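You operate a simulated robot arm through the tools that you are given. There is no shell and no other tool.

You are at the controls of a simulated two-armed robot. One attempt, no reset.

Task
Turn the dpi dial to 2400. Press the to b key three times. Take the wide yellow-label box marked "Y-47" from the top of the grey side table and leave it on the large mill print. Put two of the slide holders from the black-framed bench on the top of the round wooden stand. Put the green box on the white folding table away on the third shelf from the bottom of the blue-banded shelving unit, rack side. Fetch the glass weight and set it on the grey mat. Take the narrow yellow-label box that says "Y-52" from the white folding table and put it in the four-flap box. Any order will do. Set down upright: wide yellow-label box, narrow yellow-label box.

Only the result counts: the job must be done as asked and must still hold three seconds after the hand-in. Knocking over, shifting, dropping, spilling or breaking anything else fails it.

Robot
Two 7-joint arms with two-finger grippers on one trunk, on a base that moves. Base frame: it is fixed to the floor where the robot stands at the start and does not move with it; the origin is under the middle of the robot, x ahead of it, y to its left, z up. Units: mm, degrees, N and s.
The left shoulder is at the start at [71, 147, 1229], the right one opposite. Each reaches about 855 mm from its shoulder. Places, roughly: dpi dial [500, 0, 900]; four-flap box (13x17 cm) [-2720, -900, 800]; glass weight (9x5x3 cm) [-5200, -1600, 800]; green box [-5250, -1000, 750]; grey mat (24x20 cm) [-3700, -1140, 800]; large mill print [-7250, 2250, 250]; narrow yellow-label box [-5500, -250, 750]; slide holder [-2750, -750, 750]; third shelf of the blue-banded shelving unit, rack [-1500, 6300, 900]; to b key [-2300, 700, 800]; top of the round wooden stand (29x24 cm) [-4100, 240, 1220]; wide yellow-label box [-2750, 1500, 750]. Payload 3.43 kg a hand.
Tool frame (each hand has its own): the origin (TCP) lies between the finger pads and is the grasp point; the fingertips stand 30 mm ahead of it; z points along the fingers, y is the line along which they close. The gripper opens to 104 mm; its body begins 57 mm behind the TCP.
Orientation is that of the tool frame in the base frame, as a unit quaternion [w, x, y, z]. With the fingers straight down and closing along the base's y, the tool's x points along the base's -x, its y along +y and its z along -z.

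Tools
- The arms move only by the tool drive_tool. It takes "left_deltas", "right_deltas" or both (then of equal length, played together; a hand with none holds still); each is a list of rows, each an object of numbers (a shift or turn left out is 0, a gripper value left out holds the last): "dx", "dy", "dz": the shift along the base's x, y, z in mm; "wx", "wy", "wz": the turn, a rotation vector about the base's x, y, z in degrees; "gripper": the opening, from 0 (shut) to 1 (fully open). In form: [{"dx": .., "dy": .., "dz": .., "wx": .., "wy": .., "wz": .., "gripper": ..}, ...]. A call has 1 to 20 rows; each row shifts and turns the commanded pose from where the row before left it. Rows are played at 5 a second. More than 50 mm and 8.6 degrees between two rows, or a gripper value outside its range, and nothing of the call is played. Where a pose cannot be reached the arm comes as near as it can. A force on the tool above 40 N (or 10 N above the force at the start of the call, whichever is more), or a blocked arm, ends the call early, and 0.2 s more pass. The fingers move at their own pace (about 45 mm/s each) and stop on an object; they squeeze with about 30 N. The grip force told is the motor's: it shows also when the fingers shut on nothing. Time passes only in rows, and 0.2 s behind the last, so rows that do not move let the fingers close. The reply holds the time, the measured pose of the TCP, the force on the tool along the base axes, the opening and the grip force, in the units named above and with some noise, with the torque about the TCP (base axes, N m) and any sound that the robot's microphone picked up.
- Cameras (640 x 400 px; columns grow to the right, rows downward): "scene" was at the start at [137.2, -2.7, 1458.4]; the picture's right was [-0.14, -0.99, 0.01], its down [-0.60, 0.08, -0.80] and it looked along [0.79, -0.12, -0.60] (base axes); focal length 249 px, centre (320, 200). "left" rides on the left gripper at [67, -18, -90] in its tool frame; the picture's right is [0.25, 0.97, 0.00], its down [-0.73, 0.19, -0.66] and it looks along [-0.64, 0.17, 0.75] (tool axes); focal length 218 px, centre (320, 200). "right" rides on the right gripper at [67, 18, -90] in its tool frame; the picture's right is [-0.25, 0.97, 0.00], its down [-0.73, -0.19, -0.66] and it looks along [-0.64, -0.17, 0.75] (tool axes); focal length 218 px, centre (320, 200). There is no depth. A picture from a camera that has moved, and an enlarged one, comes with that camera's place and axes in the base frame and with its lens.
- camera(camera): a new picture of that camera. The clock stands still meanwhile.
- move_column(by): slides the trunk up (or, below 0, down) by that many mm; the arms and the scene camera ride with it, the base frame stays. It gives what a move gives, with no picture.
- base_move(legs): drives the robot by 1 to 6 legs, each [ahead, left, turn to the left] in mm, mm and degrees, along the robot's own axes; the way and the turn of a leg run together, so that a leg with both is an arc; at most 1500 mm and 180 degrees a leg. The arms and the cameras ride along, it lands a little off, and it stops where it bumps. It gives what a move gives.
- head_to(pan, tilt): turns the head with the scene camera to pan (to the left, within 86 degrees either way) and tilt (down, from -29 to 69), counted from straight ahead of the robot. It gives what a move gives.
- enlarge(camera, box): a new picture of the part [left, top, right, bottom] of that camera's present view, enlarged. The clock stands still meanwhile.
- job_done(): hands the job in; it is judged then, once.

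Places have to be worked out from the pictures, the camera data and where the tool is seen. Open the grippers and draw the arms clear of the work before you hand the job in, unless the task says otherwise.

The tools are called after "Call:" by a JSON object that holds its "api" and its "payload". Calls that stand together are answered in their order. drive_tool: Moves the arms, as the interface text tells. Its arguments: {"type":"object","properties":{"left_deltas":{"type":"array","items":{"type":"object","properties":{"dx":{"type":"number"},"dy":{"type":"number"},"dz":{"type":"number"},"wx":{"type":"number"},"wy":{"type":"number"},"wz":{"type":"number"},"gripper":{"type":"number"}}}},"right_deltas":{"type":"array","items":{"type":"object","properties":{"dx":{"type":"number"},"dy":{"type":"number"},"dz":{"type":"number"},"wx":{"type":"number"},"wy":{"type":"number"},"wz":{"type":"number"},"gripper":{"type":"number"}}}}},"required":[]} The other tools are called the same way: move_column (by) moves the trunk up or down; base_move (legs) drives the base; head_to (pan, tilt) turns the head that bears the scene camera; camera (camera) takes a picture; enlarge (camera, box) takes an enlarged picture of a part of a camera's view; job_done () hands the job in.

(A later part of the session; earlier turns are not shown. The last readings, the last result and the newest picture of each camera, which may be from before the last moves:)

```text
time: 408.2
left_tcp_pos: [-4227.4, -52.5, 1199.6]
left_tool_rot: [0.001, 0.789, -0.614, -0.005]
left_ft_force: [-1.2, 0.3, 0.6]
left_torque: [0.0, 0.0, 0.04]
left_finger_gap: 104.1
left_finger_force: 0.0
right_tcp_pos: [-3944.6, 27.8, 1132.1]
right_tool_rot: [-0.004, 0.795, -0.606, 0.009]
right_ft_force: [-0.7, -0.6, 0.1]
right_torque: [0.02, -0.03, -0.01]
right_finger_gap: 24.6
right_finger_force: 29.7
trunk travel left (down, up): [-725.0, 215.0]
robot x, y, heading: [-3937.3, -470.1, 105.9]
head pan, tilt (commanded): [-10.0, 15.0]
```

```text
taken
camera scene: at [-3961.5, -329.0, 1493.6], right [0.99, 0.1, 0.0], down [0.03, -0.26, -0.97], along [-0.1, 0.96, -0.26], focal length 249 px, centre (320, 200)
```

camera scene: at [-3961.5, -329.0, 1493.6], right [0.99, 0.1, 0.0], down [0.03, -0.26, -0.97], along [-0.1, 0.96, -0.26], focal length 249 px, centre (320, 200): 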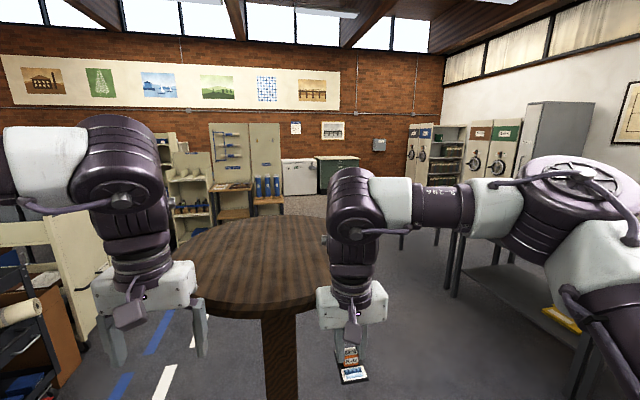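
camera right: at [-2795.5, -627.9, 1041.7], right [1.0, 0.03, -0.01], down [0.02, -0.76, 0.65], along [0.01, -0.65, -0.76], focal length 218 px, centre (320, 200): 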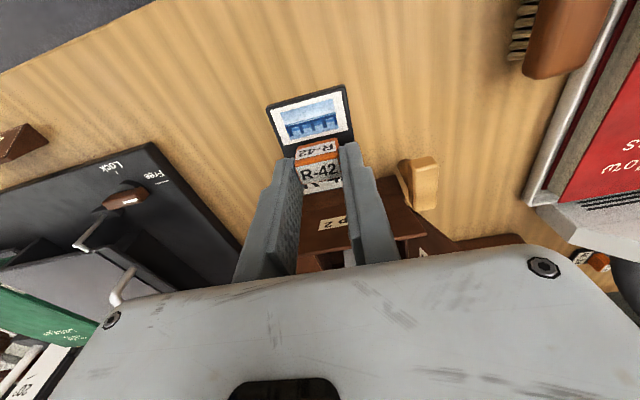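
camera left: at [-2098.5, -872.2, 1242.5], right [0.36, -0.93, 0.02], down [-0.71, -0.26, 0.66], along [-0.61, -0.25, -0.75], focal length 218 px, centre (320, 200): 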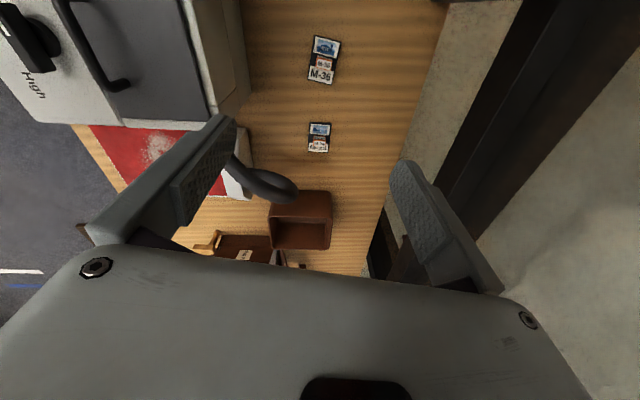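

My right hand touched the stand's edge during the strafe (62 N) — the stand sits nearer than estimated. I check whether it moved or tilted.

Call:
{"api": "head_to", "payload": {"pan": 10, "tilt": 45}}

Call:
{"api": "camera", "payload": {"camera": "scene"}}

Call:
{"api": "camera", "payload": {"camera": "right"}}

```text
time: 409.1
left_tcp_pos: [-4227.6, -52.1, 1200.4]
left_tool_rot: [0.001, 0.789, -0.614, -0.005]
left_ft_force: [-0.4, 0.5, -0.4]
left_torque: [-0.02, 0.01, -0.03]
left_finger_gap: 103.9
left_finger_force: 0.1
right_tcp_pos: [-3944.4, 28.5, 1132.6]
right_tool_rot: [-0.005, 0.795, -0.606, 0.009]
right_ft_force: [0.1, -0.2, 0.2]
right_torque: [0.0, 0.04, 0.04]
right_finger_gap: 24.7
right_finger_force: 30.3
trunk travel left (down, up): [-725.0, 215.0]
robot x, y, heading: [-3940.6, -469.9, 106.1]
head pan, tilt (commanded): [10.0, 45.0]
```

```text
taken
camera scene: at [-3987.5, -348.9, 1446.8], right [0.9, 0.43, 0.0], down [0.31, -0.64, -0.71], along [-0.31, 0.64, -0.71], focal length 249 px, centre (320, 200)
```

scene: 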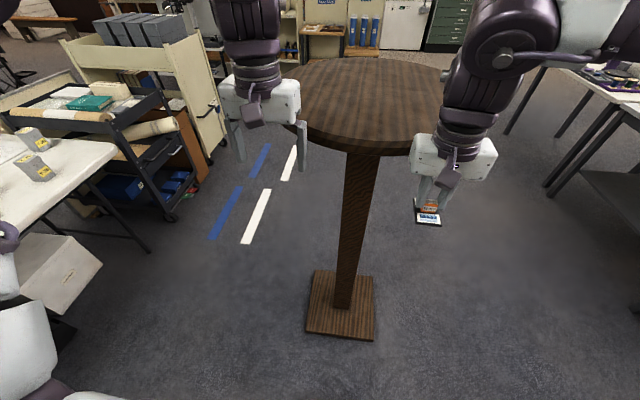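

```text
taken
camera right: at [-3944.9, -41.4, 1222.5], right [-1.0, -0.01, -0.02], down [-0.02, 0.76, 0.65], along [0.01, 0.65, -0.76], focal length 218 px, centre (320, 200)
```

right: 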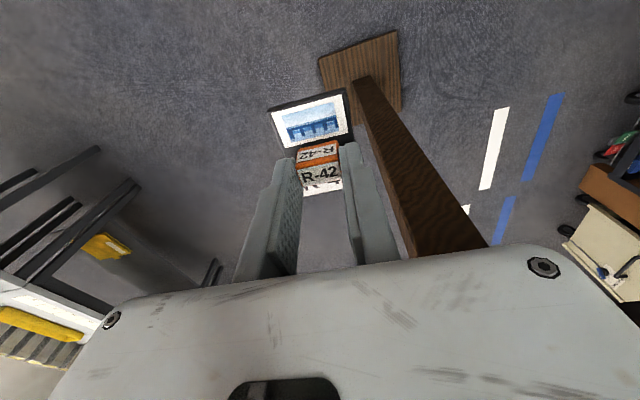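

The stand is still upright and, within measuring accuracy, where it was. I first move the right hand away from its rim, then raise the trunk.

Call:
{"api": "drive_tool", "payload": {"right_deltas": [{"dx": 20, "dy": 3, "dz": 0}, {"dx": 25, "dy": 2}, {"dx": 25, "dy": 0}, {}]}}

Call:
{"api": "base_move", "payload": {"legs": [[-150, 0, 0]]}}

Call:
{"api": "move_column", "payload": {"by": 210}}

Call:
{"api": "head_to", "payload": {"pan": 5, "tilt": 40}}

Call:
{"api": "camera", "payload": {"camera": "scene"}}

```text
time: 410.1
left_tcp_pos: [-4228.7, -52.6, 1200.4]
left_tool_rot: [0.001, 0.789, -0.615, -0.004]
left_ft_force: [-0.3, 0.0, -0.1]
left_torque: [-0.05, -0.01, 0.0]
left_finger_gap: 103.9
left_finger_force: 0.1
right_tcp_pos: [-3874.8, 29.2, 1130.9]
right_tool_rot: [-0.004, 0.795, -0.606, 0.009]
right_ft_force: [0.4, 0.1, -0.4]
right_torque: [0.01, -0.02, 0.01]
right_finger_gap: 25.0
right_finger_force: 30.0
trunk travel left (down, up): [-725.0, 215.0]
robot x, y, heading: [-3938.0, -471.6, 105.6]
head pan, tilt (commanded): [10.0, 45.0]
```

```text
time: 411.5
left_tcp_pos: [-4189.0, -193.8, 1199.2]
left_tool_rot: [0.003, 0.789, -0.614, -0.003]
left_ft_force: [-0.9, -0.3, -0.3]
left_torque: [-0.04, -0.02, -0.01]
left_finger_gap: 104.3
left_finger_force: 0.0
right_tcp_pos: [-3834.8, -109.2, 1131.0]
right_tool_rot: [-0.004, 0.795, -0.606, 0.011]
right_ft_force: [0.3, 1.0, -0.4]
right_torque: [-0.01, -0.06, -0.02]
right_finger_gap: 24.8
right_finger_force: 29.5
trunk travel left (down, up): [-725.0, 215.0]
robot x, y, heading: [-3899.8, -615.7, 105.9]
head pan, tilt (commanded): [10.0, 45.0]
```

```text
time: 413.8
left_tcp_pos: [-4188.7, -194.4, 1409.2]
left_tool_rot: [0.001, 0.79, -0.614, -0.003]
left_ft_force: [0.0, 0.0, -0.1]
left_torque: [0.0, 0.02, -0.01]
left_finger_gap: 104.1
left_finger_force: 0.0
right_tcp_pos: [-3834.6, -111.7, 1342.1]
right_tool_rot: [-0.005, 0.795, -0.606, 0.009]
right_ft_force: [-0.4, -0.5, -1.7]
right_torque: [-0.02, 0.02, 0.02]
right_finger_gap: 24.9
right_finger_force: 30.5
trunk travel left (down, up): [-935.0, 5.0]
robot x, y, heading: [-3895.8, -613.0, 105.9]
head pan, tilt (commanded): [10.0, 45.0]
```

```text
time: 414.4
left_tcp_pos: [-4188.9, -194.8, 1409.4]
left_tool_rot: [0.001, 0.79, -0.614, -0.004]
left_ft_force: [-0.5, 0.1, -0.3]
left_torque: [-0.01, 0.0, -0.02]
left_finger_gap: 104.2
left_finger_force: 0.0
right_tcp_pos: [-3834.9, -110.8, 1341.8]
right_tool_rot: [-0.004, 0.795, -0.607, 0.009]
right_ft_force: [0.6, 0.2, 0.4]
right_torque: [0.01, -0.02, 0.0]
right_finger_gap: 24.7
right_finger_force: 30.1
trunk travel left (down, up): [-935.0, 5.0]
robot x, y, heading: [-3896.5, -608.9, 105.8]
head pan, tilt (commanded): [5.0, 40.0]
```

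```text
taken
camera scene: at [-3941.9, -485.6, 1664.0], right [0.93, 0.36, 0.0], down [0.23, -0.6, -0.77], along [-0.27, 0.72, -0.64], focal length 249 px, centre (320, 200)
```

scene: 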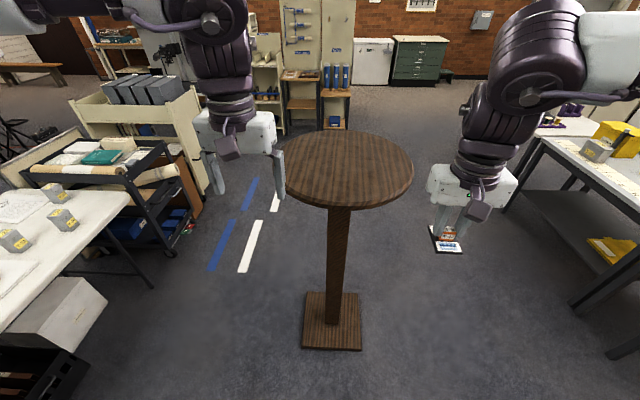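

From above, the stand's top is a ~46 cm disc centred near (-4118, 241), surface around z≈1200–1220. With R-42 well above it, I drive forward 260 mm.

Call:
{"api": "base_move", "payload": {"legs": [[260, 0, 0]]}}

Call:
{"api": "camera", "payload": {"camera": "scene"}}

Call:
{"api": "camera", "payload": {"camera": "right"}}

```text
time: 416.3
left_tcp_pos: [-4255.7, 53.5, 1412.0]
left_tool_rot: [0.0, 0.788, -0.616, -0.005]
left_ft_force: [-0.2, 0.2, -0.7]
left_torque: [0.05, 0.01, 0.01]
left_finger_gap: 103.8
left_finger_force: 0.2
right_tcp_pos: [-3902.5, 136.1, 1343.3]
right_tool_rot: [-0.006, 0.793, -0.609, 0.008]
right_ft_force: [0.1, 0.7, -0.1]
right_torque: [0.02, 0.01, -0.01]
right_finger_gap: 24.8
right_finger_force: 30.1
trunk travel left (down, up): [-935.0, 5.0]
robot x, y, heading: [-3970.2, -363.0, 105.6]
head pan, tilt (commanded): [5.0, 40.0]
```

```text
taken
camera scene: at [-4010.8, -238.6, 1664.6], right [0.94, 0.35, 0.0], down [0.23, -0.6, -0.77], along [-0.27, 0.72, -0.64], focal length 249 px, centre (320, 200)
```

scene: 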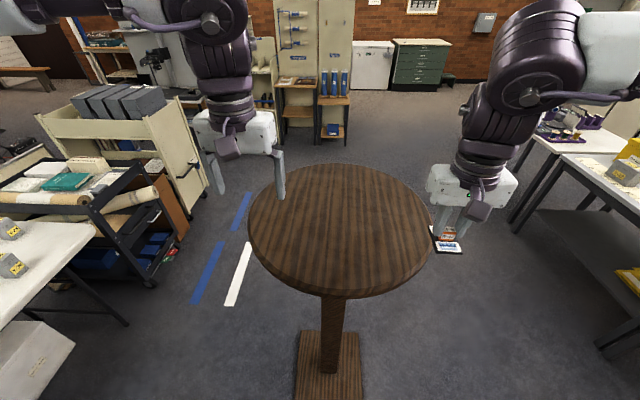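

```text
taken
camera right: at [-3903.4, 67.2, 1433.6], right [-1.0, -0.01, -0.02], down [-0.02, 0.75, 0.66], along [0.01, 0.66, -0.75], focal length 218 px, centre (320, 200)
```

right: 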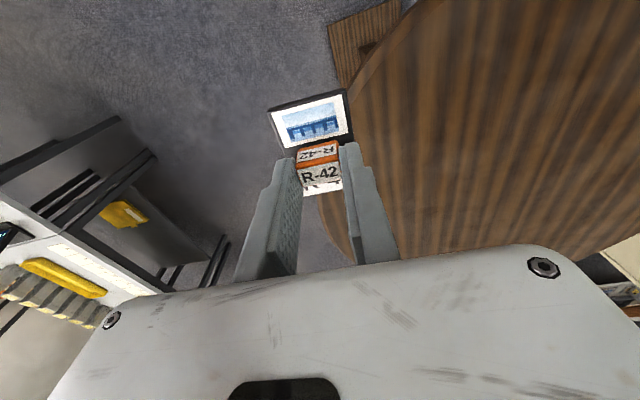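

I carry R-42 left over the disc to about (-4065, 212), at safe height.

Call:
{"api": "drive_tool", "payload": {"right_deltas": [{"dx": -32.5, "dy": 15.2}, {"dx": -32.5, "dy": 15.2}, {"dx": -32.5, "dy": 15.2}, {"dx": -32.5, "dy": 15.2}, {"dx": -32.5, "dy": 15.2}, {}]}}

Call:
{"api": "camera", "payload": {"camera": "right"}}

Call:
{"api": "camera", "payload": {"camera": "scene"}}

```text
time: 417.7
left_tcp_pos: [-4257.2, 56.6, 1410.9]
left_tool_rot: [0.001, 0.788, -0.616, -0.004]
left_ft_force: [-0.1, -0.4, 0.2]
left_torque: [0.0, 0.0, -0.02]
left_finger_gap: 104.1
left_finger_force: 0.1
right_tcp_pos: [-4065.6, 216.1, 1342.8]
right_tool_rot: [-0.005, 0.795, -0.607, 0.008]
right_ft_force: [-0.3, 0.8, 0.3]
right_torque: [-0.01, 0.04, -0.01]
right_finger_gap: 24.7
right_finger_force: 29.7
trunk travel left (down, up): [-935.0, 5.0]
robot x, y, heading: [-3966.1, -363.7, 105.5]
head pan, tilt (commanded): [5.0, 40.0]
```

```text
taken
camera right: at [-4066.7, 146.4, 1433.1], right [-1.0, -0.01, -0.02], down [-0.02, 0.76, 0.65], along [0.01, 0.65, -0.76], focal length 218 px, centre (320, 200)
```

right: 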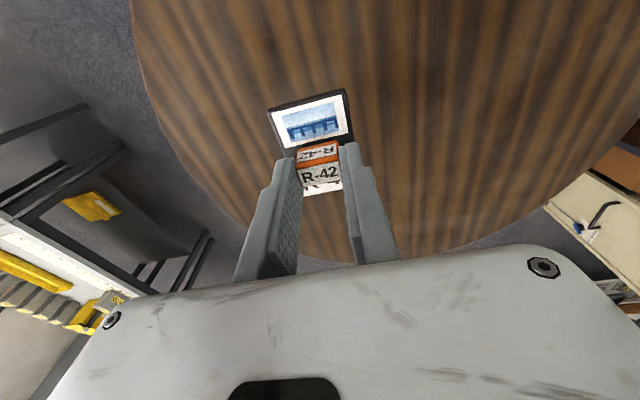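

```text
taken
camera scene: at [-4012.2, -234.0, 1664.1], right [0.94, 0.35, 0.0], down [0.23, -0.6, -0.77], along [-0.27, 0.72, -0.64], focal length 249 px, centre (320, 200)
```

scene: 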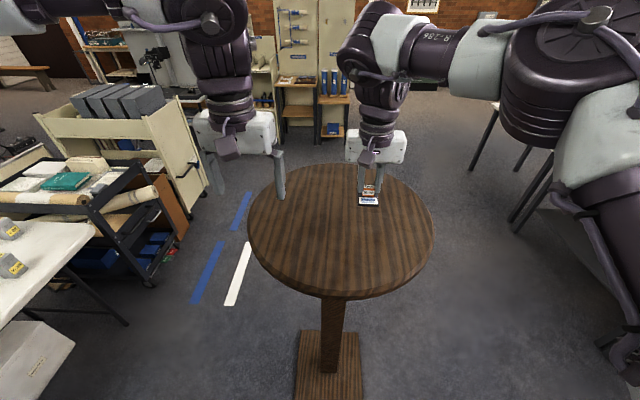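

R-42 is over the disc, right of centre. I lower 60 mm, then feel for contact.

Call:
{"api": "drive_tool", "payload": {"right_deltas": [{"dz": -20}, {"dz": -20}, {"dz": -20}, {}]}}

Call:
{"api": "drive_tool", "payload": {"right_deltas": [{"dz": -5}, {"dz": -5}, {"dz": -4}, {}]}}

Call:
{"api": "drive_tool", "payload": {"right_deltas": [{"dz": -3}, {"dz": -3}, {}]}}

```text
time: 418.7
left_tcp_pos: [-4256.3, 56.6, 1411.3]
left_tool_rot: [0.002, 0.788, -0.616, -0.004]
left_ft_force: [0.3, 0.8, -0.2]
left_torque: [-0.02, -0.03, 0.02]
left_finger_gap: 104.1
left_finger_force: 0.1
right_tcp_pos: [-4065.4, 216.6, 1282.3]
right_tool_rot: [-0.004, 0.794, -0.608, 0.01]
right_ft_force: [-0.4, -0.1, -0.4]
right_torque: [-0.03, -0.03, 0.01]
right_finger_gap: 24.7
right_finger_force: 29.9
trunk travel left (down, up): [-935.0, 5.0]
robot x, y, heading: [-3970.1, -359.5, 105.5]
head pan, tilt (commanded): [5.0, 40.0]
```

```text
time: 419.7
left_tcp_pos: [-4257.6, 57.2, 1410.0]
left_tool_rot: [0.002, 0.788, -0.616, -0.004]
left_ft_force: [-1.0, -0.8, 0.3]
left_torque: [0.01, 0.0, 0.0]
left_finger_gap: 104.1
left_finger_force: 0.1
right_tcp_pos: [-4065.5, 217.0, 1268.2]
right_tool_rot: [-0.006, 0.794, -0.608, 0.01]
right_ft_force: [0.7, -0.3, -0.1]
right_torque: [-0.01, -0.01, -0.01]
right_finger_gap: 24.9
right_finger_force: 30.2
trunk travel left (down, up): [-935.0, 5.0]
robot x, y, heading: [-3967.8, -360.7, 105.4]
head pan, tilt (commanded): [5.0, 40.0]
```

```text
time: 420.5
left_tcp_pos: [-4256.9, 57.7, 1411.3]
left_tool_rot: [0.001, 0.788, -0.616, -0.005]
left_ft_force: [0.2, 0.1, 0.7]
left_torque: [-0.01, 0.01, -0.01]
left_finger_gap: 104.1
left_finger_force: 0.1
right_tcp_pos: [-4066.3, 215.8, 1262.3]
right_tool_rot: [-0.004, 0.794, -0.608, 0.009]
right_ft_force: [-0.4, -0.4, 1.5]
right_torque: [0.04, 0.01, 0.01]
right_finger_gap: 25.0
right_finger_force: 30.1
trunk travel left (down, up): [-935.0, 5.0]
robot x, y, heading: [-3966.0, -366.0, 105.7]
head pan, tilt (commanded): [5.0, 40.0]
```

A first touch at TCP z≈1262 (top at 1220 as listed). I confirm with 2 mm more, then release.

Call:
{"api": "drive_tool", "payload": {"right_deltas": [{"dz": -2}, {}]}}

Call:
{"api": "enlarge", "payload": {"camera": "scene", "box": [300, 120, 440, 240]}}

```text
time: 421.1
left_tcp_pos: [-4256.8, 56.9, 1411.8]
left_tool_rot: [0.001, 0.788, -0.616, -0.005]
left_ft_force: [-0.3, 0.1, 0.4]
left_torque: [0.01, 0.04, 0.03]
left_finger_gap: 104.0
left_finger_force: 0.1
right_tcp_pos: [-4066.6, 215.9, 1262.5]
right_tool_rot: [-0.005, 0.793, -0.609, 0.008]
right_ft_force: [-0.3, 2.0, 13.7]
right_torque: [0.2, 0.33, -0.04]
right_finger_gap: 24.8
right_finger_force: 29.8
trunk travel left (down, up): [-935.0, 5.0]
robot x, y, heading: [-3967.4, -362.7, 105.6]
head pan, tilt (commanded): [5.0, 40.0]
```

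```text
3.33 times, centred on (370, 180) of scene
camera zoom: at [-4011.9, -234.8, 1664.4], right [0.94, 0.35, 0.0], down [0.23, -0.6, -0.77], along [-0.27, 0.72, -0.64], focal length 831 px, centre (153, 267)
```

zoom: 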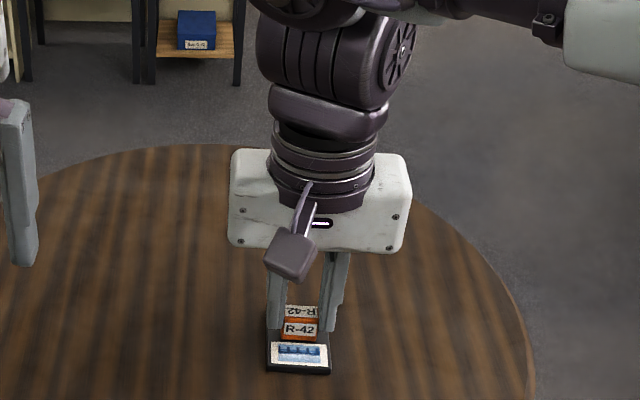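

R-42 rests on the disc. I ease, open the fingers and lift away.

Call:
{"api": "drive_tool", "payload": {"right_deltas": [{"dz": 1.5}, {"gripper": 0.5}, {}, {}, {"dz": 10}, {"dz": 25}, {"dz": 40}, {"dz": 40}, {}]}}

Call:
{"api": "camera", "payload": {"camera": "scene"}}

Call:
{"api": "camera", "payload": {"camera": "right"}}

```text
time: 423.1
left_tcp_pos: [-4256.4, 57.8, 1410.3]
left_tool_rot: [0.001, 0.788, -0.615, -0.004]
left_ft_force: [0.6, -0.4, -0.4]
left_torque: [0.02, 0.0, 0.0]
left_finger_gap: 103.9
left_finger_force: 0.1
right_tcp_pos: [-4066.3, 217.8, 1375.8]
right_tool_rot: [-0.003, 0.794, -0.608, 0.01]
right_ft_force: [-0.8, -0.3, -0.5]
right_torque: [-0.03, 0.0, 0.0]
right_finger_gap: 52.1
right_finger_force: 0.0
trunk travel left (down, up): [-935.0, 5.0]
robot x, y, heading: [-3968.5, -364.6, 105.7]
head pan, tilt (commanded): [5.0, 40.0]
```

```text
taken
camera scene: at [-4012.5, -232.8, 1664.0], right [0.94, 0.35, 0.0], down [0.23, -0.6, -0.77], along [-0.27, 0.72, -0.64], focal length 249 px, centre (320, 200)
```

scene: 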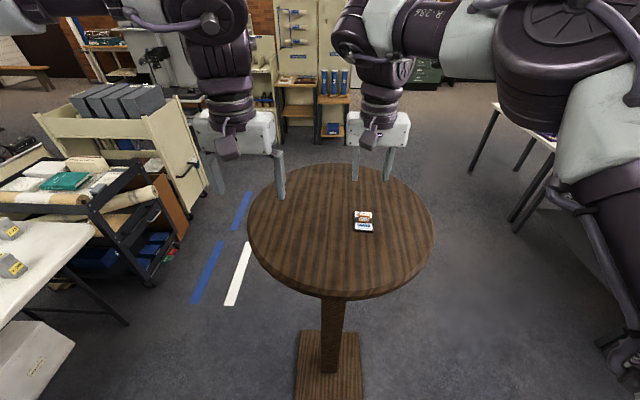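

```text
taken
camera right: at [-4068.2, 148.8, 1466.8], right [-1.0, -0.01, -0.02], down [-0.02, 0.76, 0.65], along [0.01, 0.65, -0.76], focal length 218 px, centre (320, 200)
```

right: 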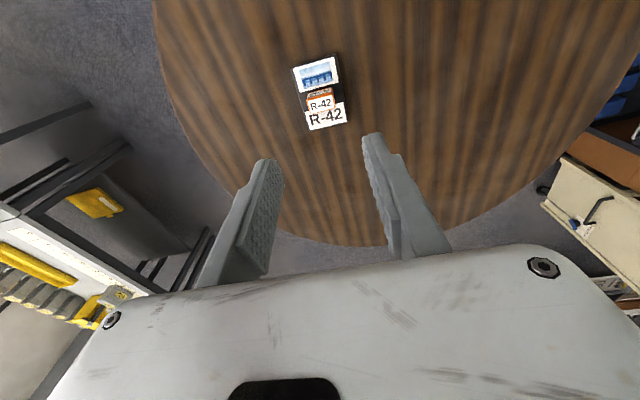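

R-42 is on the stand. I back off 190 mm with hands still raised, true the heading, and strafe right back toward the bench's far end.

Call:
{"api": "base_move", "payload": {"legs": [[-190, 0, 1.4]]}}

Call:
{"api": "base_move", "payload": {"legs": [[0, -760, 0], [0, -760, 0], [0, -720, 0]]}}

```text
time: 424.7
left_tcp_pos: [-4214.7, -128.2, 1408.8]
left_tool_rot: [0.002, 0.796, -0.606, -0.002]
left_ft_force: [-0.2, 0.8, 0.2]
left_torque: [-0.04, -0.06, -0.01]
left_finger_gap: 103.9
left_finger_force: 0.1
right_tcp_pos: [-4028.0, 35.3, 1373.8]
right_tool_rot: [-0.003, 0.801, -0.598, 0.011]
right_ft_force: [0.0, 1.1, -0.2]
right_torque: [-0.04, 0.02, 0.0]
right_finger_gap: 52.0
right_finger_force: 0.1
trunk travel left (down, up): [-935.0, 5.0]
robot x, y, heading: [-3916.6, -547.2, 106.7]
head pan, tilt (commanded): [5.0, 40.0]
```

```text
time: 435.9
left_tcp_pos: [-2097.9, 524.4, 1409.5]
left_tool_rot: [0.002, 0.797, -0.604, -0.004]
left_ft_force: [0.4, 0.5, 0.2]
left_torque: [0.0, 0.01, 0.01]
left_finger_gap: 104.1
left_finger_force: 0.1
right_tcp_pos: [-1912.6, 688.6, 1376.0]
right_tool_rot: [-0.004, 0.802, -0.597, 0.01]
right_ft_force: [-0.1, -0.1, -0.5]
right_torque: [-0.05, -0.01, 0.02]
right_finger_gap: 52.1
right_finger_force: 0.1
trunk travel left (down, up): [-935.0, 5.0]
robot x, y, heading: [-1796.2, 113.4, 107.0]
head pan, tilt (commanded): [5.0, 40.0]
```

I turn left 141° and move to the diagonal stance at the bench's corner, this time for the right arm.

Call:
{"api": "base_move", "payload": {"legs": [[0, 0, 141], [440, 125, 0]]}}

Call:
{"api": "head_to", "payload": {"pan": 5, "tilt": 42}}

Call:
{"api": "camera", "payload": {"camera": "scene"}}

Call:
{"api": "camera", "payload": {"camera": "right"}}

```text
time: 444.4
left_tcp_pos: [-1900.8, -839.3, 1411.7]
left_tool_rot: [0.005, 0.844, 0.536, 0.0]
left_ft_force: [1.1, -0.5, 0.5]
left_torque: [0.01, 0.0, 0.02]
left_finger_gap: 104.1
left_finger_force: 0.1
right_tcp_pos: [-2148.1, -844.0, 1377.0]
right_tool_rot: [-0.009, 0.839, 0.544, -0.002]
right_ft_force: [-0.8, 0.8, 0.3]
right_torque: [0.0, -0.02, -0.04]
right_finger_gap: 51.6
right_finger_force: 0.1
trunk travel left (down, up): [-935.0, 5.0]
robot x, y, heading: [-1859.1, -338.1, -113.9]
head pan, tilt (commanded): [5.0, 40.0]
```

```text
time: 445.0
left_tcp_pos: [-1900.9, -841.6, 1411.7]
left_tool_rot: [0.005, 0.845, 0.535, -0.001]
left_ft_force: [0.1, 0.5, -0.2]
left_torque: [-0.04, 0.01, 0.0]
left_finger_gap: 103.9
left_finger_force: 0.1
right_tcp_pos: [-2147.7, -843.4, 1375.9]
right_tool_rot: [-0.01, 0.839, 0.544, -0.001]
right_ft_force: [-0.5, -0.5, 1.5]
right_torque: [0.03, -0.01, -0.02]
right_finger_gap: 51.9
right_finger_force: 0.1
trunk travel left (down, up): [-935.0, 5.0]
robot x, y, heading: [-1860.6, -333.6, -113.9]
head pan, tilt (commanded): [5.0, 42.0]
```

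```text
taken
camera scene: at [-1905.8, -459.5, 1661.3], right [-0.95, 0.32, 0.0], down [0.21, 0.63, -0.74], along [-0.24, -0.7, -0.67], focal length 249 px, centre (320, 200)
```

scene: 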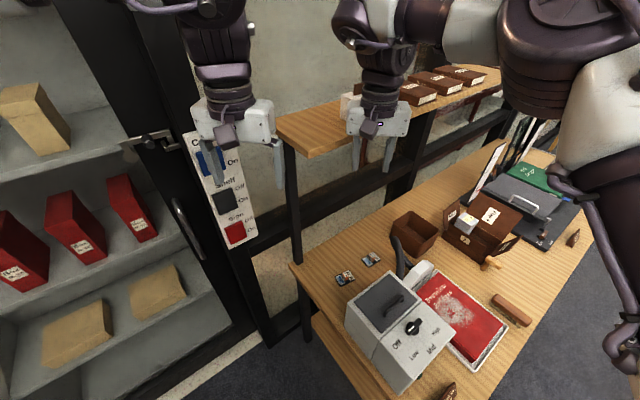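

```text
taken
camera right: at [-2103.0, -791.3, 1467.0], right [0.78, -0.63, -0.02], down [-0.46, -0.6, 0.65], along [-0.42, -0.5, -0.76], focal length 218 px, centre (320, 200)
```

right: 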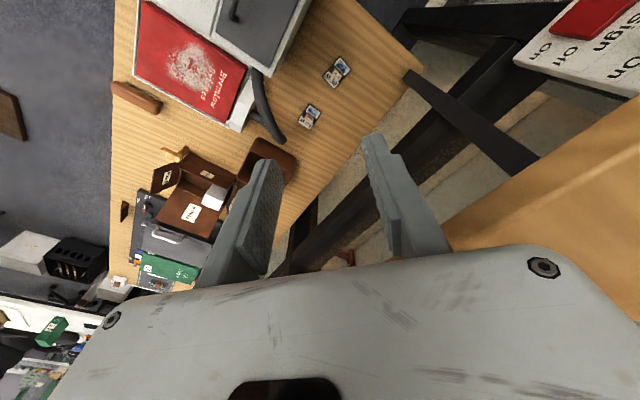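

Good stance. I rotate 8° more to line M-36 up with the right shoulder, then lower the trunk.

Call:
{"api": "base_move", "payload": {"legs": [[0, 0, 8]]}}

Call:
{"api": "move_column", "payload": {"by": -300}}

Call:
{"api": "camera", "payload": {"camera": "right"}}

Call:
{"api": "camera", "payload": {"camera": "scene"}}

```text
time: 446.1
left_tcp_pos: [-1843.9, -838.6, 1412.2]
left_tool_rot: [0.006, 0.813, 0.582, -0.001]
left_ft_force: [-0.3, -0.7, -0.3]
left_torque: [0.04, 0.0, 0.0]
left_finger_gap: 104.3
left_finger_force: 0.1
right_tcp_pos: [-2096.6, -865.1, 1376.2]
right_tool_rot: [-0.019, 0.812, 0.583, -0.002]
right_ft_force: [-2.0, 13.3, 4.3]
right_torque: [-0.44, -0.22, 0.38]
right_finger_gap: 47.2
right_finger_force: 0.1
trunk travel left (down, up): [-935.0, 5.0]
robot x, y, heading: [-1858.8, -332.9, -107.3]
head pan, tilt (commanded): [5.0, 42.0]
stopped in leg 1: the force on the tool passed its limit at 51 N (the readings are from after the stop); the commanded pose is now the measured one
```

```text
time: 446.9
left_tcp_pos: [-1844.9, -837.4, 1374.8]
left_tool_rot: [0.006, 0.813, 0.583, -0.001]
left_ft_force: [-0.5, -0.3, -0.3]
left_torque: [0.0, 0.0, 0.0]
left_finger_gap: 104.3
left_finger_force: 0.1
right_tcp_pos: [-2095.6, -864.5, 1342.4]
right_tool_rot: [-0.015, 0.812, 0.583, -0.004]
right_ft_force: [-1.5, 14.6, 10.4]
right_torque: [-1.21, -0.55, 0.49]
right_finger_gap: 47.5
right_finger_force: 0.0
trunk travel left (down, up): [-898.0, 42.0]
robot x, y, heading: [-1857.1, -336.8, -107.4]
head pan, tilt (commanded): [5.0, 42.0]
stopped: the force on the tool passed its limit at 54 N (the readings are from after the stop); the commanded pose is now the measured one
```

```text
taken
camera right: at [-2055.7, -807.6, 1432.5], right [0.83, -0.55, -0.03], down [-0.4, -0.64, 0.65], along [-0.38, -0.53, -0.76], focal length 218 px, centre (320, 200)
```

right: 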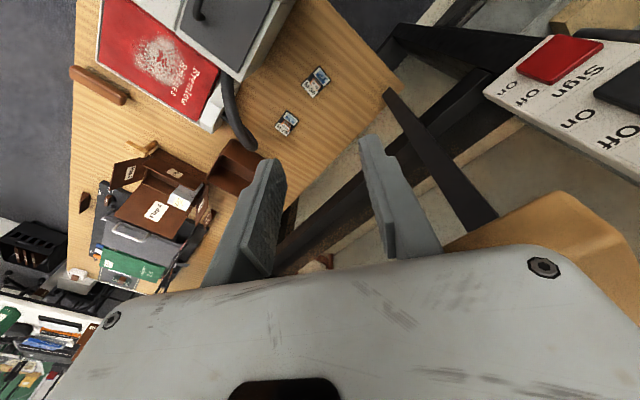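

```text
taken
camera scene: at [-1892.5, -457.9, 1623.7], right [-0.98, 0.21, 0.0], down [0.14, 0.65, -0.75], along [-0.16, -0.73, -0.67], focal length 249 px, centre (320, 200)
```

scene: 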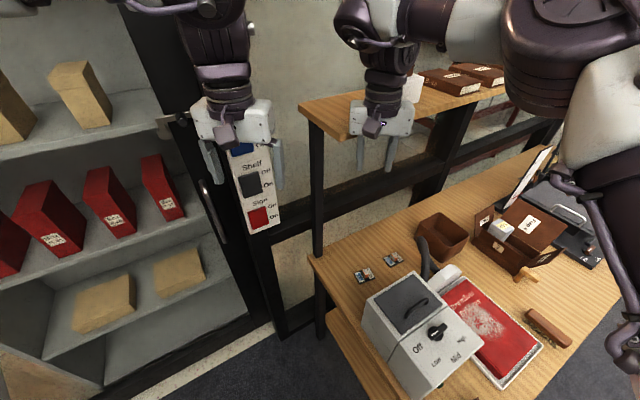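

My right hand has run against the upper shelf, which reaches further forward than I judged. I pull the hand straight back away from it first.

Call:
{"api": "drive_tool", "payload": {"right_deltas": [{"dy": 12}, {"dy": 15}, {"dy": 20, "dx": 3}, {"dy": 25, "dx": 5}, {}]}}

Call:
{"api": "camera", "payload": {"camera": "scene"}}

```text
time: 447.5
left_tcp_pos: [-1843.8, -844.4, 1372.5]
left_tool_rot: [0.005, 0.813, 0.583, 0.0]
left_ft_force: [-0.3, 0.6, -0.1]
left_torque: [-0.01, 0.01, 0.05]
left_finger_gap: 104.0
left_finger_force: 0.1
right_tcp_pos: [-2095.6, -853.1, 1342.5]
right_tool_rot: [-0.009, 0.813, 0.582, -0.005]
right_ft_force: [0.1, 1.1, -0.1]
right_torque: [0.01, -0.03, 0.01]
right_finger_gap: 51.9
right_finger_force: 0.1
trunk travel left (down, up): [-898.0, 42.0]
robot x, y, heading: [-1860.9, -334.5, -107.4]
head pan, tilt (commanded): [5.0, 42.0]
stopped in row 2 (right hand): the force on the tool passed its limit at 48 N (the readings are from after the stop); the commanded pose is now the measured one
```

```text
taken
camera scene: at [-1892.6, -465.2, 1623.1], right [-0.98, 0.21, 0.0], down [0.14, 0.65, -0.74], along [-0.16, -0.73, -0.67], focal length 249 px, centre (320, 200)
```

scene: 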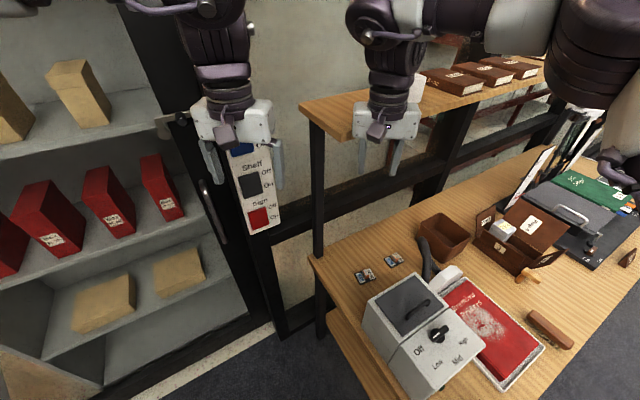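

The hand is free now (no force). I move it further from the shelf in gentle steps.

Call:
{"api": "drive_tool", "payload": {"right_deltas": [{"dy": 8}, {"dy": 10}, {"dy": 12}, {"dy": 15}, {"dy": 15}, {}]}}

Call:
{"api": "camera", "payload": {"camera": "scene"}}

```text
time: 448.9
left_tcp_pos: [-1843.9, -844.7, 1372.4]
left_tool_rot: [0.004, 0.813, 0.583, 0.0]
left_ft_force: [-0.5, 0.2, 0.1]
left_torque: [-0.01, -0.02, -0.01]
left_finger_gap: 103.9
left_finger_force: 0.1
right_tcp_pos: [-2095.0, -793.3, 1345.1]
right_tool_rot: [-0.012, 0.813, 0.582, -0.004]
right_ft_force: [0.3, -0.1, 0.4]
right_torque: [0.01, 0.02, 0.02]
right_finger_gap: 52.0
right_finger_force: 0.1
trunk travel left (down, up): [-898.0, 42.0]
robot x, y, heading: [-1860.2, -334.8, -107.2]
head pan, tilt (commanded): [5.0, 42.0]
```

```text
taken
camera scene: at [-1892.0, -465.6, 1623.6], right [-0.98, 0.21, 0.0], down [0.14, 0.65, -0.74], along [-0.16, -0.73, -0.67], focal length 249 px, centre (320, 200)
```

scene: 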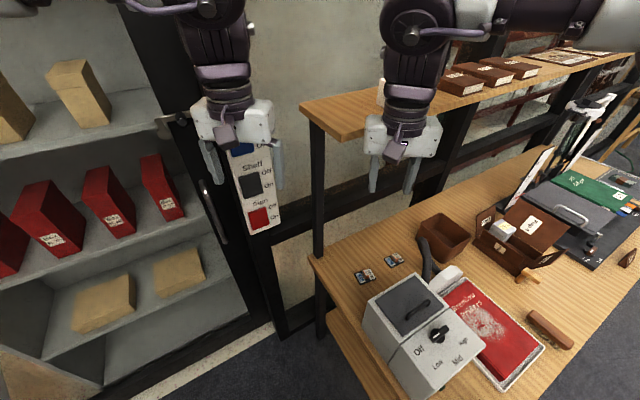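

Clear. I zoom at the upper shelf to check that its card and boxes stand undisturbed.

Call:
{"api": "enlarge", "payload": {"camera": "scene", "box": [290, 30, 590, 180]}}

```text
2.13 times, centred on (440, 105) of scene
camera zoom: at [-1892.0, -465.6, 1623.6], right [-0.98, 0.21, 0.0], down [0.14, 0.65, -0.74], along [-0.16, -0.73, -0.67], focal length 532 px, centre (64, 403)
```

zoom: 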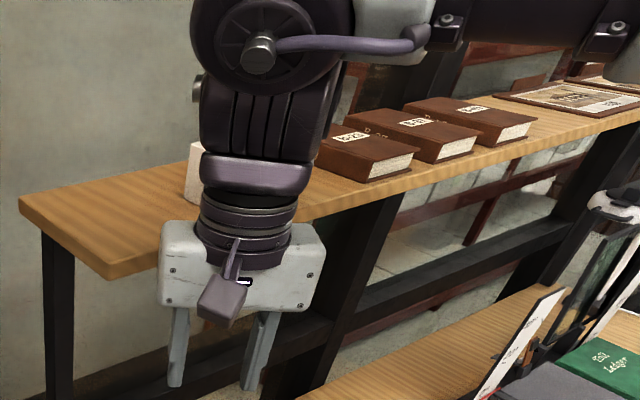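

The shelf's front edge is at ν≈-250, directly above the holders, so I must come in from below it. I lower the trunk 250 mm here, clear of the shelf.

Call:
{"api": "move_column", "payload": {"by": -250}}

```text
time: 451.4
left_tcp_pos: [-1842.8, -843.3, 1122.7]
left_tool_rot: [0.005, 0.813, 0.583, 0.001]
left_ft_force: [-0.9, -0.4, -0.5]
left_torque: [0.0, 0.01, -0.01]
left_finger_gap: 104.0
left_finger_force: 0.2
right_tcp_pos: [-2095.0, -792.1, 1094.1]
right_tool_rot: [-0.01, 0.812, 0.583, -0.005]
right_ft_force: [-0.5, -0.6, 0.3]
right_torque: [0.01, 0.01, 0.01]
right_finger_gap: 52.2
right_finger_force: 0.0
trunk travel left (down, up): [-648.0, 292.0]
robot x, y, heading: [-1858.8, -335.5, -107.0]
head pan, tilt (commanded): [5.0, 42.0]
```

Call:
{"api": "camera", "payload": {"camera": "scene"}}

Call:
{"api": "camera", "payload": {"camera": "right"}}

```text
taken
camera scene: at [-1892.2, -465.7, 1373.7], right [-0.98, 0.21, 0.0], down [0.14, 0.65, -0.74], along [-0.16, -0.73, -0.67], focal length 249 px, centre (320, 200)
```

scene: 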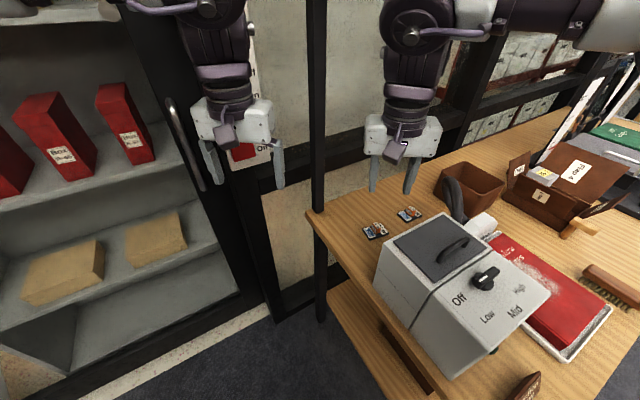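

```text
taken
camera right: at [-2054.8, -735.3, 1184.8], right [0.83, -0.55, -0.02], down [-0.4, -0.64, 0.66], along [-0.38, -0.54, -0.75], focal length 218 px, centre (320, 200)
```

right: 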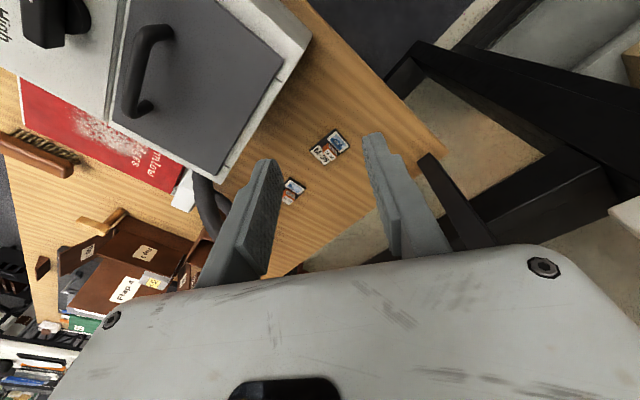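

I turn the right hand +25.6° to match the handle and move over M-36 below the shelf.

Call:
{"api": "drive_tool", "payload": {"right_deltas": [{"wz": 8.5}, {"wz": 8.5}, {"wz": 8.5}, {"dx": -20, "dy": -36, "dz": -15}, {"dx": -20, "dy": -36, "dz": -15}, {"dx": -20, "dy": -36, "dz": -15}, {}]}}

Call:
{"api": "camera", "payload": {"camera": "right"}}

Call:
{"api": "camera", "payload": {"camera": "scene"}}

```text
time: 453.1
left_tcp_pos: [-1843.4, -844.6, 1123.2]
left_tool_rot: [0.004, 0.813, 0.582, 0.0]
left_ft_force: [-0.8, -0.4, 0.1]
left_torque: [0.0, -0.02, 0.04]
left_finger_gap: 103.9
left_finger_force: 0.0
right_tcp_pos: [-2157.5, -900.6, 1049.4]
right_tool_rot: [-0.008, 0.664, 0.748, -0.007]
right_ft_force: [-0.6, 0.0, -0.1]
right_torque: [-0.02, -0.03, 0.0]
right_finger_gap: 51.8
right_finger_force: 0.1
trunk travel left (down, up): [-648.0, 292.0]
robot x, y, heading: [-1861.0, -332.5, -107.6]
head pan, tilt (commanded): [5.0, 42.0]
```

```text
taken
camera right: at [-2145.7, -831.2, 1138.4], right [0.99, -0.14, -0.02], down [-0.09, -0.75, 0.66], along [-0.11, -0.65, -0.75], focal length 218 px, centre (320, 200)
```

right: 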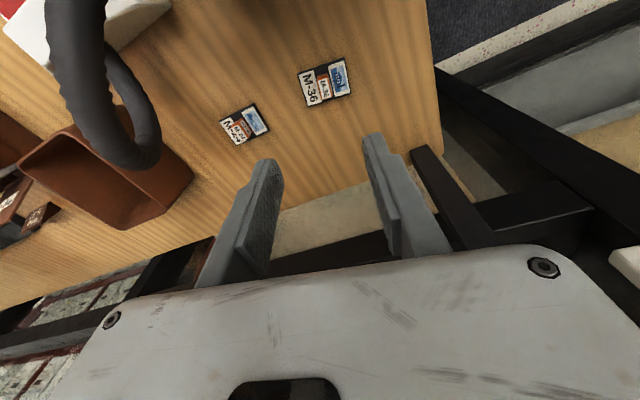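

```text
taken
camera scene: at [-1892.7, -464.8, 1373.7], right [-0.98, 0.21, 0.0], down [0.14, 0.65, -0.74], along [-0.16, -0.73, -0.67], focal length 249 px, centre (320, 200)
```

scene: 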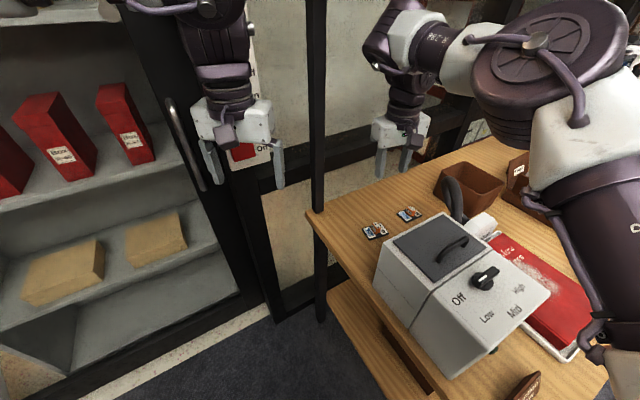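

M-36's handle is right under the TCP and aligned. I descend to about 900 and recheck.

Call:
{"api": "drive_tool", "payload": {"right_deltas": [{"dz": -37}, {"dz": -37}, {"dz": -37}, {"dz": -37}, {}]}}

Call:
{"api": "enlarge", "payload": {"camera": "right", "box": [200, 50, 440, 230]}}

Call:
{"api": "camera", "payload": {"camera": "scene"}}

```text
time: 454.2
left_tcp_pos: [-1842.5, -843.3, 1123.0]
left_tool_rot: [0.005, 0.813, 0.583, -0.001]
left_ft_force: [-0.3, -0.7, -0.1]
left_torque: [-0.05, 0.01, 0.03]
left_finger_gap: 104.1
left_finger_force: 0.1
right_tcp_pos: [-2154.3, -899.3, 901.2]
right_tool_rot: [-0.009, 0.664, 0.747, -0.007]
right_ft_force: [-0.3, -0.4, -0.2]
right_torque: [-0.01, 0.02, -0.01]
right_finger_gap: 52.0
right_finger_force: 0.0
trunk travel left (down, up): [-648.0, 292.0]
robot x, y, heading: [-1856.7, -333.7, -107.3]
head pan, tilt (commanded): [5.0, 42.0]
```

```text
2.22 times, centred on (320, 140) of right
camera zoom: at [-2141.8, -830.2, 991.6], right [0.99, -0.14, -0.02], down [-0.09, -0.75, 0.66], along [-0.11, -0.65, -0.75], focal length 485 px, centre (320, 333)
```

zoom: 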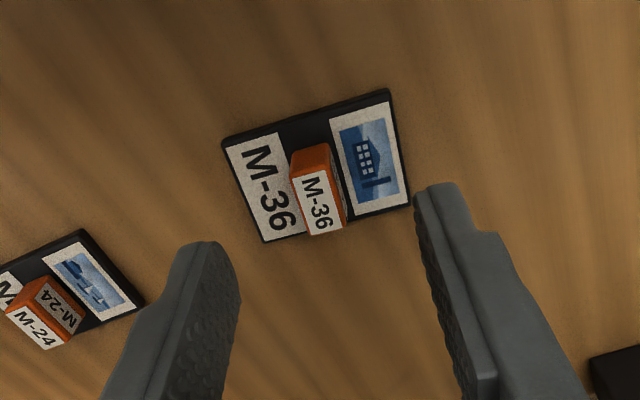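

```text
taken
camera scene: at [-1891.8, -465.1, 1373.7], right [-0.98, 0.21, 0.0], down [0.14, 0.65, -0.74], along [-0.16, -0.73, -0.67], focal length 249 px, centre (320, 200)
```

scene: 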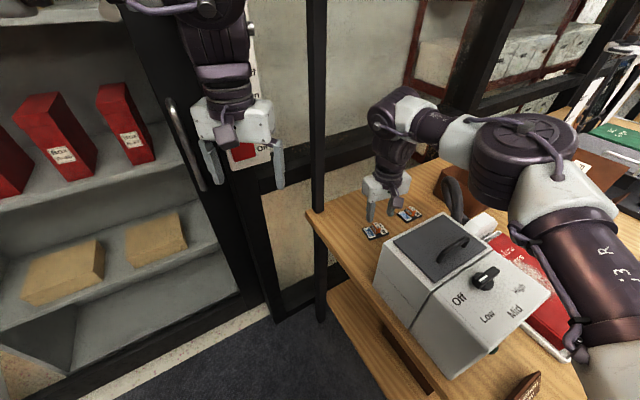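

I correct by (-3, -8) mm and descend another 35 mm.

Call:
{"api": "drive_tool", "payload": {"right_deltas": [{"dx": -3, "dy": -8, "dz": -15}, {"dz": -20}, {}]}}

Call:
{"api": "enlarge", "payload": {"camera": "right", "box": [200, 50, 440, 230]}}

```text
time: 455.1
left_tcp_pos: [-1843.3, -844.0, 1122.5]
left_tool_rot: [0.004, 0.812, 0.583, 0.0]
left_ft_force: [-1.0, -0.3, -0.6]
left_torque: [0.01, -0.03, 0.0]
left_finger_gap: 104.1
left_finger_force: 0.0
right_tcp_pos: [-2156.3, -909.3, 866.3]
right_tool_rot: [-0.009, 0.664, 0.747, -0.008]
right_ft_force: [-0.2, 0.3, 0.0]
right_torque: [-0.01, 0.0, 0.0]
right_finger_gap: 52.1
right_finger_force: 0.0
trunk travel left (down, up): [-648.0, 292.0]
robot x, y, heading: [-1855.9, -337.1, -107.3]
head pan, tilt (commanded): [5.0, 42.0]
```

```text
2.22 times, centred on (320, 140) of right
camera zoom: at [-2144.6, -839.3, 956.1], right [0.99, -0.14, -0.02], down [-0.09, -0.75, 0.66], along [-0.11, -0.65, -0.75], focal length 485 px, centre (320, 333)
```

zoom: 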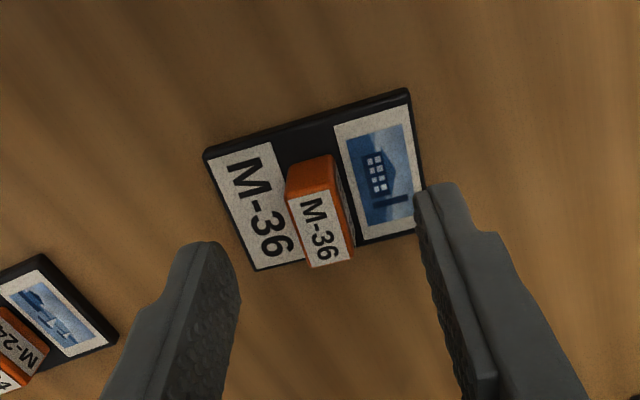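

Centred. I descend the last 23 mm gently and close on the handle.

Call:
{"api": "drive_tool", "payload": {"right_deltas": [{"dx": -1, "dy": -1, "dz": -10}, {"dz": -8}, {"dz": -5}, {}]}}

Call:
{"api": "drive_tool", "payload": {"right_deltas": [{"gripper": 0.0}, {}, {}, {}]}}

Call:
{"api": "enlarge", "payload": {"camera": "right", "box": [200, 50, 440, 230]}}

```text
time: 456.1
left_tcp_pos: [-1843.6, -844.0, 1123.3]
left_tool_rot: [0.004, 0.812, 0.584, 0.0]
left_ft_force: [0.0, 0.9, 0.1]
left_torque: [-0.03, -0.02, 0.03]
left_finger_gap: 103.9
left_finger_force: 0.0
right_tcp_pos: [-2158.4, -908.8, 844.6]
right_tool_rot: [-0.008, 0.664, 0.747, -0.007]
right_ft_force: [-0.5, 0.7, 0.6]
right_torque: [0.01, 0.0, -0.02]
right_finger_gap: 52.0
right_finger_force: 0.1
trunk travel left (down, up): [-648.0, 292.0]
robot x, y, heading: [-1857.1, -331.9, -107.1]
head pan, tilt (commanded): [5.0, 42.0]
```

```text
time: 457.1
left_tcp_pos: [-1843.9, -843.8, 1123.0]
left_tool_rot: [0.004, 0.813, 0.583, 0.0]
left_ft_force: [-0.2, 0.3, 0.1]
left_torque: [0.02, 0.02, 0.0]
left_finger_gap: 104.0
left_finger_force: 0.2
right_tcp_pos: [-2157.0, -909.7, 842.9]
right_tool_rot: [-0.008, 0.664, 0.748, -0.007]
right_ft_force: [-0.7, -0.2, -0.4]
right_torque: [-0.03, 0.03, -0.01]
right_finger_gap: 13.9
right_finger_force: 30.1
trunk travel left (down, up): [-648.0, 292.0]
robot x, y, heading: [-1858.8, -332.9, -107.2]
head pan, tilt (commanded): [5.0, 42.0]
```

```text
2.22 times, centred on (320, 140) of right
camera zoom: at [-2145.9, -840.7, 933.5], right [0.99, -0.14, -0.02], down [-0.09, -0.75, 0.66], along [-0.11, -0.65, -0.75], focal length 485 px, centre (320, 333)
```

zoom: 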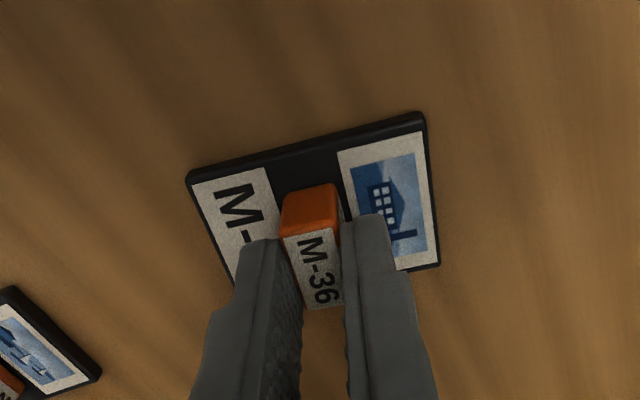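

M-36 is gripped (14 mm). I lift it straight up below the shelf, then draw it back toward me.

Call:
{"api": "drive_tool", "payload": {"right_deltas": [{"dz": 10}, {"dz": 25}, {"dz": 40}, {"dz": 40}, {"dz": 45}, {"dz": 45}, {}]}}

Call:
{"api": "camera", "payload": {"camera": "right"}}

Call:
{"api": "camera", "payload": {"camera": "scene"}}

```text
time: 458.6
left_tcp_pos: [-1843.6, -844.3, 1121.9]
left_tool_rot: [0.004, 0.813, 0.583, 0.001]
left_ft_force: [-0.6, -0.2, -0.5]
left_torque: [0.03, -0.01, 0.02]
left_finger_gap: 103.9
left_finger_force: 0.1
right_tcp_pos: [-2160.2, -910.3, 1049.4]
right_tool_rot: [-0.009, 0.664, 0.747, -0.007]
right_ft_force: [0.3, 0.1, -1.3]
right_torque: [0.06, 0.01, 0.01]
right_finger_gap: 13.9
right_finger_force: 30.2
trunk travel left (down, up): [-648.0, 292.0]
robot x, y, heading: [-1857.2, -333.5, -107.4]
head pan, tilt (commanded): [5.0, 42.0]
```

```text
taken
camera right: at [-2147.2, -842.0, 1138.5], right [0.99, -0.14, -0.02], down [-0.09, -0.75, 0.66], along [-0.11, -0.65, -0.75], focal length 218 px, centre (320, 200)
```

right: 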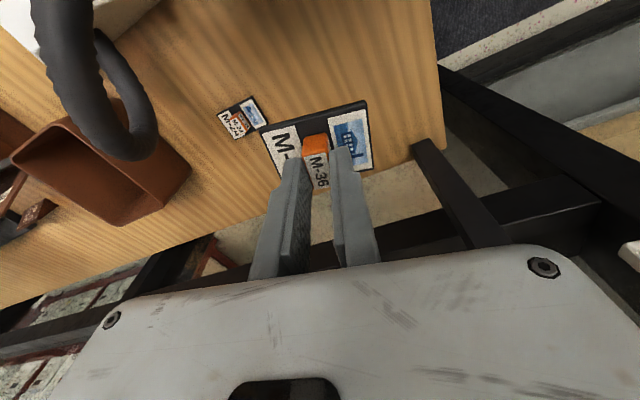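

```text
taken
camera scene: at [-1893.2, -466.4, 1373.5], right [-0.98, 0.21, 0.0], down [0.14, 0.65, -0.74], along [-0.16, -0.73, -0.67], focal length 249 px, centre (320, 200)
```

scene: 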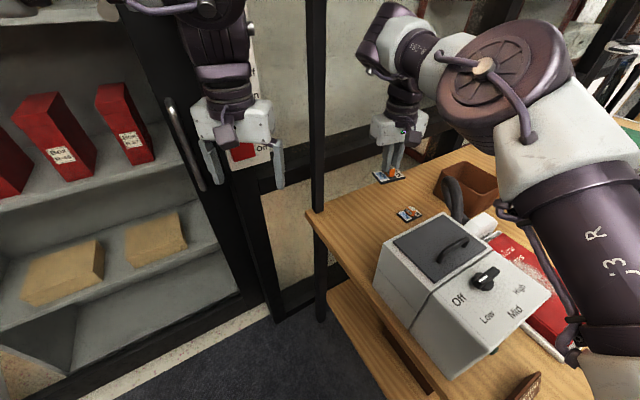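

Now I draw the hand back over the vacuum at safe height, out from under the shelf.

Call:
{"api": "drive_tool", "payload": {"right_deltas": [{"dx": 15, "dy": 30, "dz": 20}, {"dx": 15, "dy": 36, "dz": 15}, {"dx": 15, "dy": 40, "dz": 5}, {"dx": 10, "dy": 40}, {}]}}

Call:
{"api": "base_move", "payload": {"legs": [[-250, 0, 0]]}}

```text
time: 459.9
left_tcp_pos: [-1843.2, -846.1, 1121.7]
left_tool_rot: [0.004, 0.813, 0.583, 0.001]
left_ft_force: [-0.5, -0.1, -0.1]
left_torque: [0.0, 0.05, 0.0]
left_finger_gap: 104.1
left_finger_force: 0.1
right_tcp_pos: [-2102.9, -766.3, 1091.8]
right_tool_rot: [-0.009, 0.665, 0.747, -0.007]
right_ft_force: [0.2, 0.2, 0.0]
right_torque: [0.02, 0.01, 0.02]
right_finger_gap: 13.5
right_finger_force: 30.0
trunk travel left (down, up): [-648.0, 292.0]
robot x, y, heading: [-1856.8, -333.7, -107.3]
head pan, tilt (commanded): [5.0, 42.0]
```

```text
time: 461.7
left_tcp_pos: [-1770.9, -607.3, 1122.2]
left_tool_rot: [0.004, 0.813, 0.582, 0.0]
left_ft_force: [-0.1, -0.5, 0.3]
left_torque: [-0.01, -0.02, 0.03]
left_finger_gap: 104.0
left_finger_force: 0.0
right_tcp_pos: [-2028.9, -527.9, 1090.6]
right_tool_rot: [-0.01, 0.665, 0.747, -0.006]
right_ft_force: [0.4, -0.7, -0.8]
right_torque: [0.0, 0.01, -0.01]
right_finger_gap: 14.0
right_finger_force: 30.2
trunk travel left (down, up): [-648.0, 292.0]
robot x, y, heading: [-1787.4, -100.7, -107.2]
head pan, tilt (commanded): [5.0, 42.0]
```

M-36 is safely out. I raise the trunk so everything passes above the stand's top.

Call:
{"api": "move_column", "payload": {"by": 285}}

Call:
{"api": "base_move", "payload": {"legs": [[0, 0, -146], [190, 0, 0]]}}

```text
time: 464.5
left_tcp_pos: [-1768.8, -606.6, 1407.8]
left_tool_rot: [0.004, 0.813, 0.582, 0.0]
left_ft_force: [0.2, -0.1, 0.1]
left_torque: [0.0, -0.03, -0.01]
left_finger_gap: 104.2
left_finger_force: 0.0
right_tcp_pos: [-2029.0, -528.1, 1376.8]
right_tool_rot: [-0.01, 0.664, 0.747, -0.007]
right_ft_force: [-1.4, 0.1, -0.9]
right_torque: [0.0, 0.03, 0.0]
right_finger_gap: 13.9
right_finger_force: 29.8
trunk travel left (down, up): [-933.0, 7.0]
robot x, y, heading: [-1784.9, -97.4, -107.3]
head pan, tilt (commanded): [5.0, 42.0]
```

```text
time: 472.1
left_tcp_pos: [-2129.5, 493.9, 1409.3]
left_tool_rot: [0.001, 0.793, -0.61, -0.006]
left_ft_force: [0.7, -0.2, -0.3]
left_torque: [0.04, 0.03, 0.02]
left_finger_gap: 104.1
left_finger_force: 0.2
right_tcp_pos: [-1869.3, 570.6, 1379.5]
right_tool_rot: [-0.01, 0.907, -0.421, 0.004]
right_ft_force: [-0.2, 0.0, -0.3]
right_torque: [0.04, -0.01, 0.0]
right_finger_gap: 13.7
right_finger_force: 30.5
trunk travel left (down, up): [-933.0, 7.0]
robot x, y, heading: [-1838.6, 83.0, 105.9]
head pan, tilt (commanded): [5.0, 42.0]
```

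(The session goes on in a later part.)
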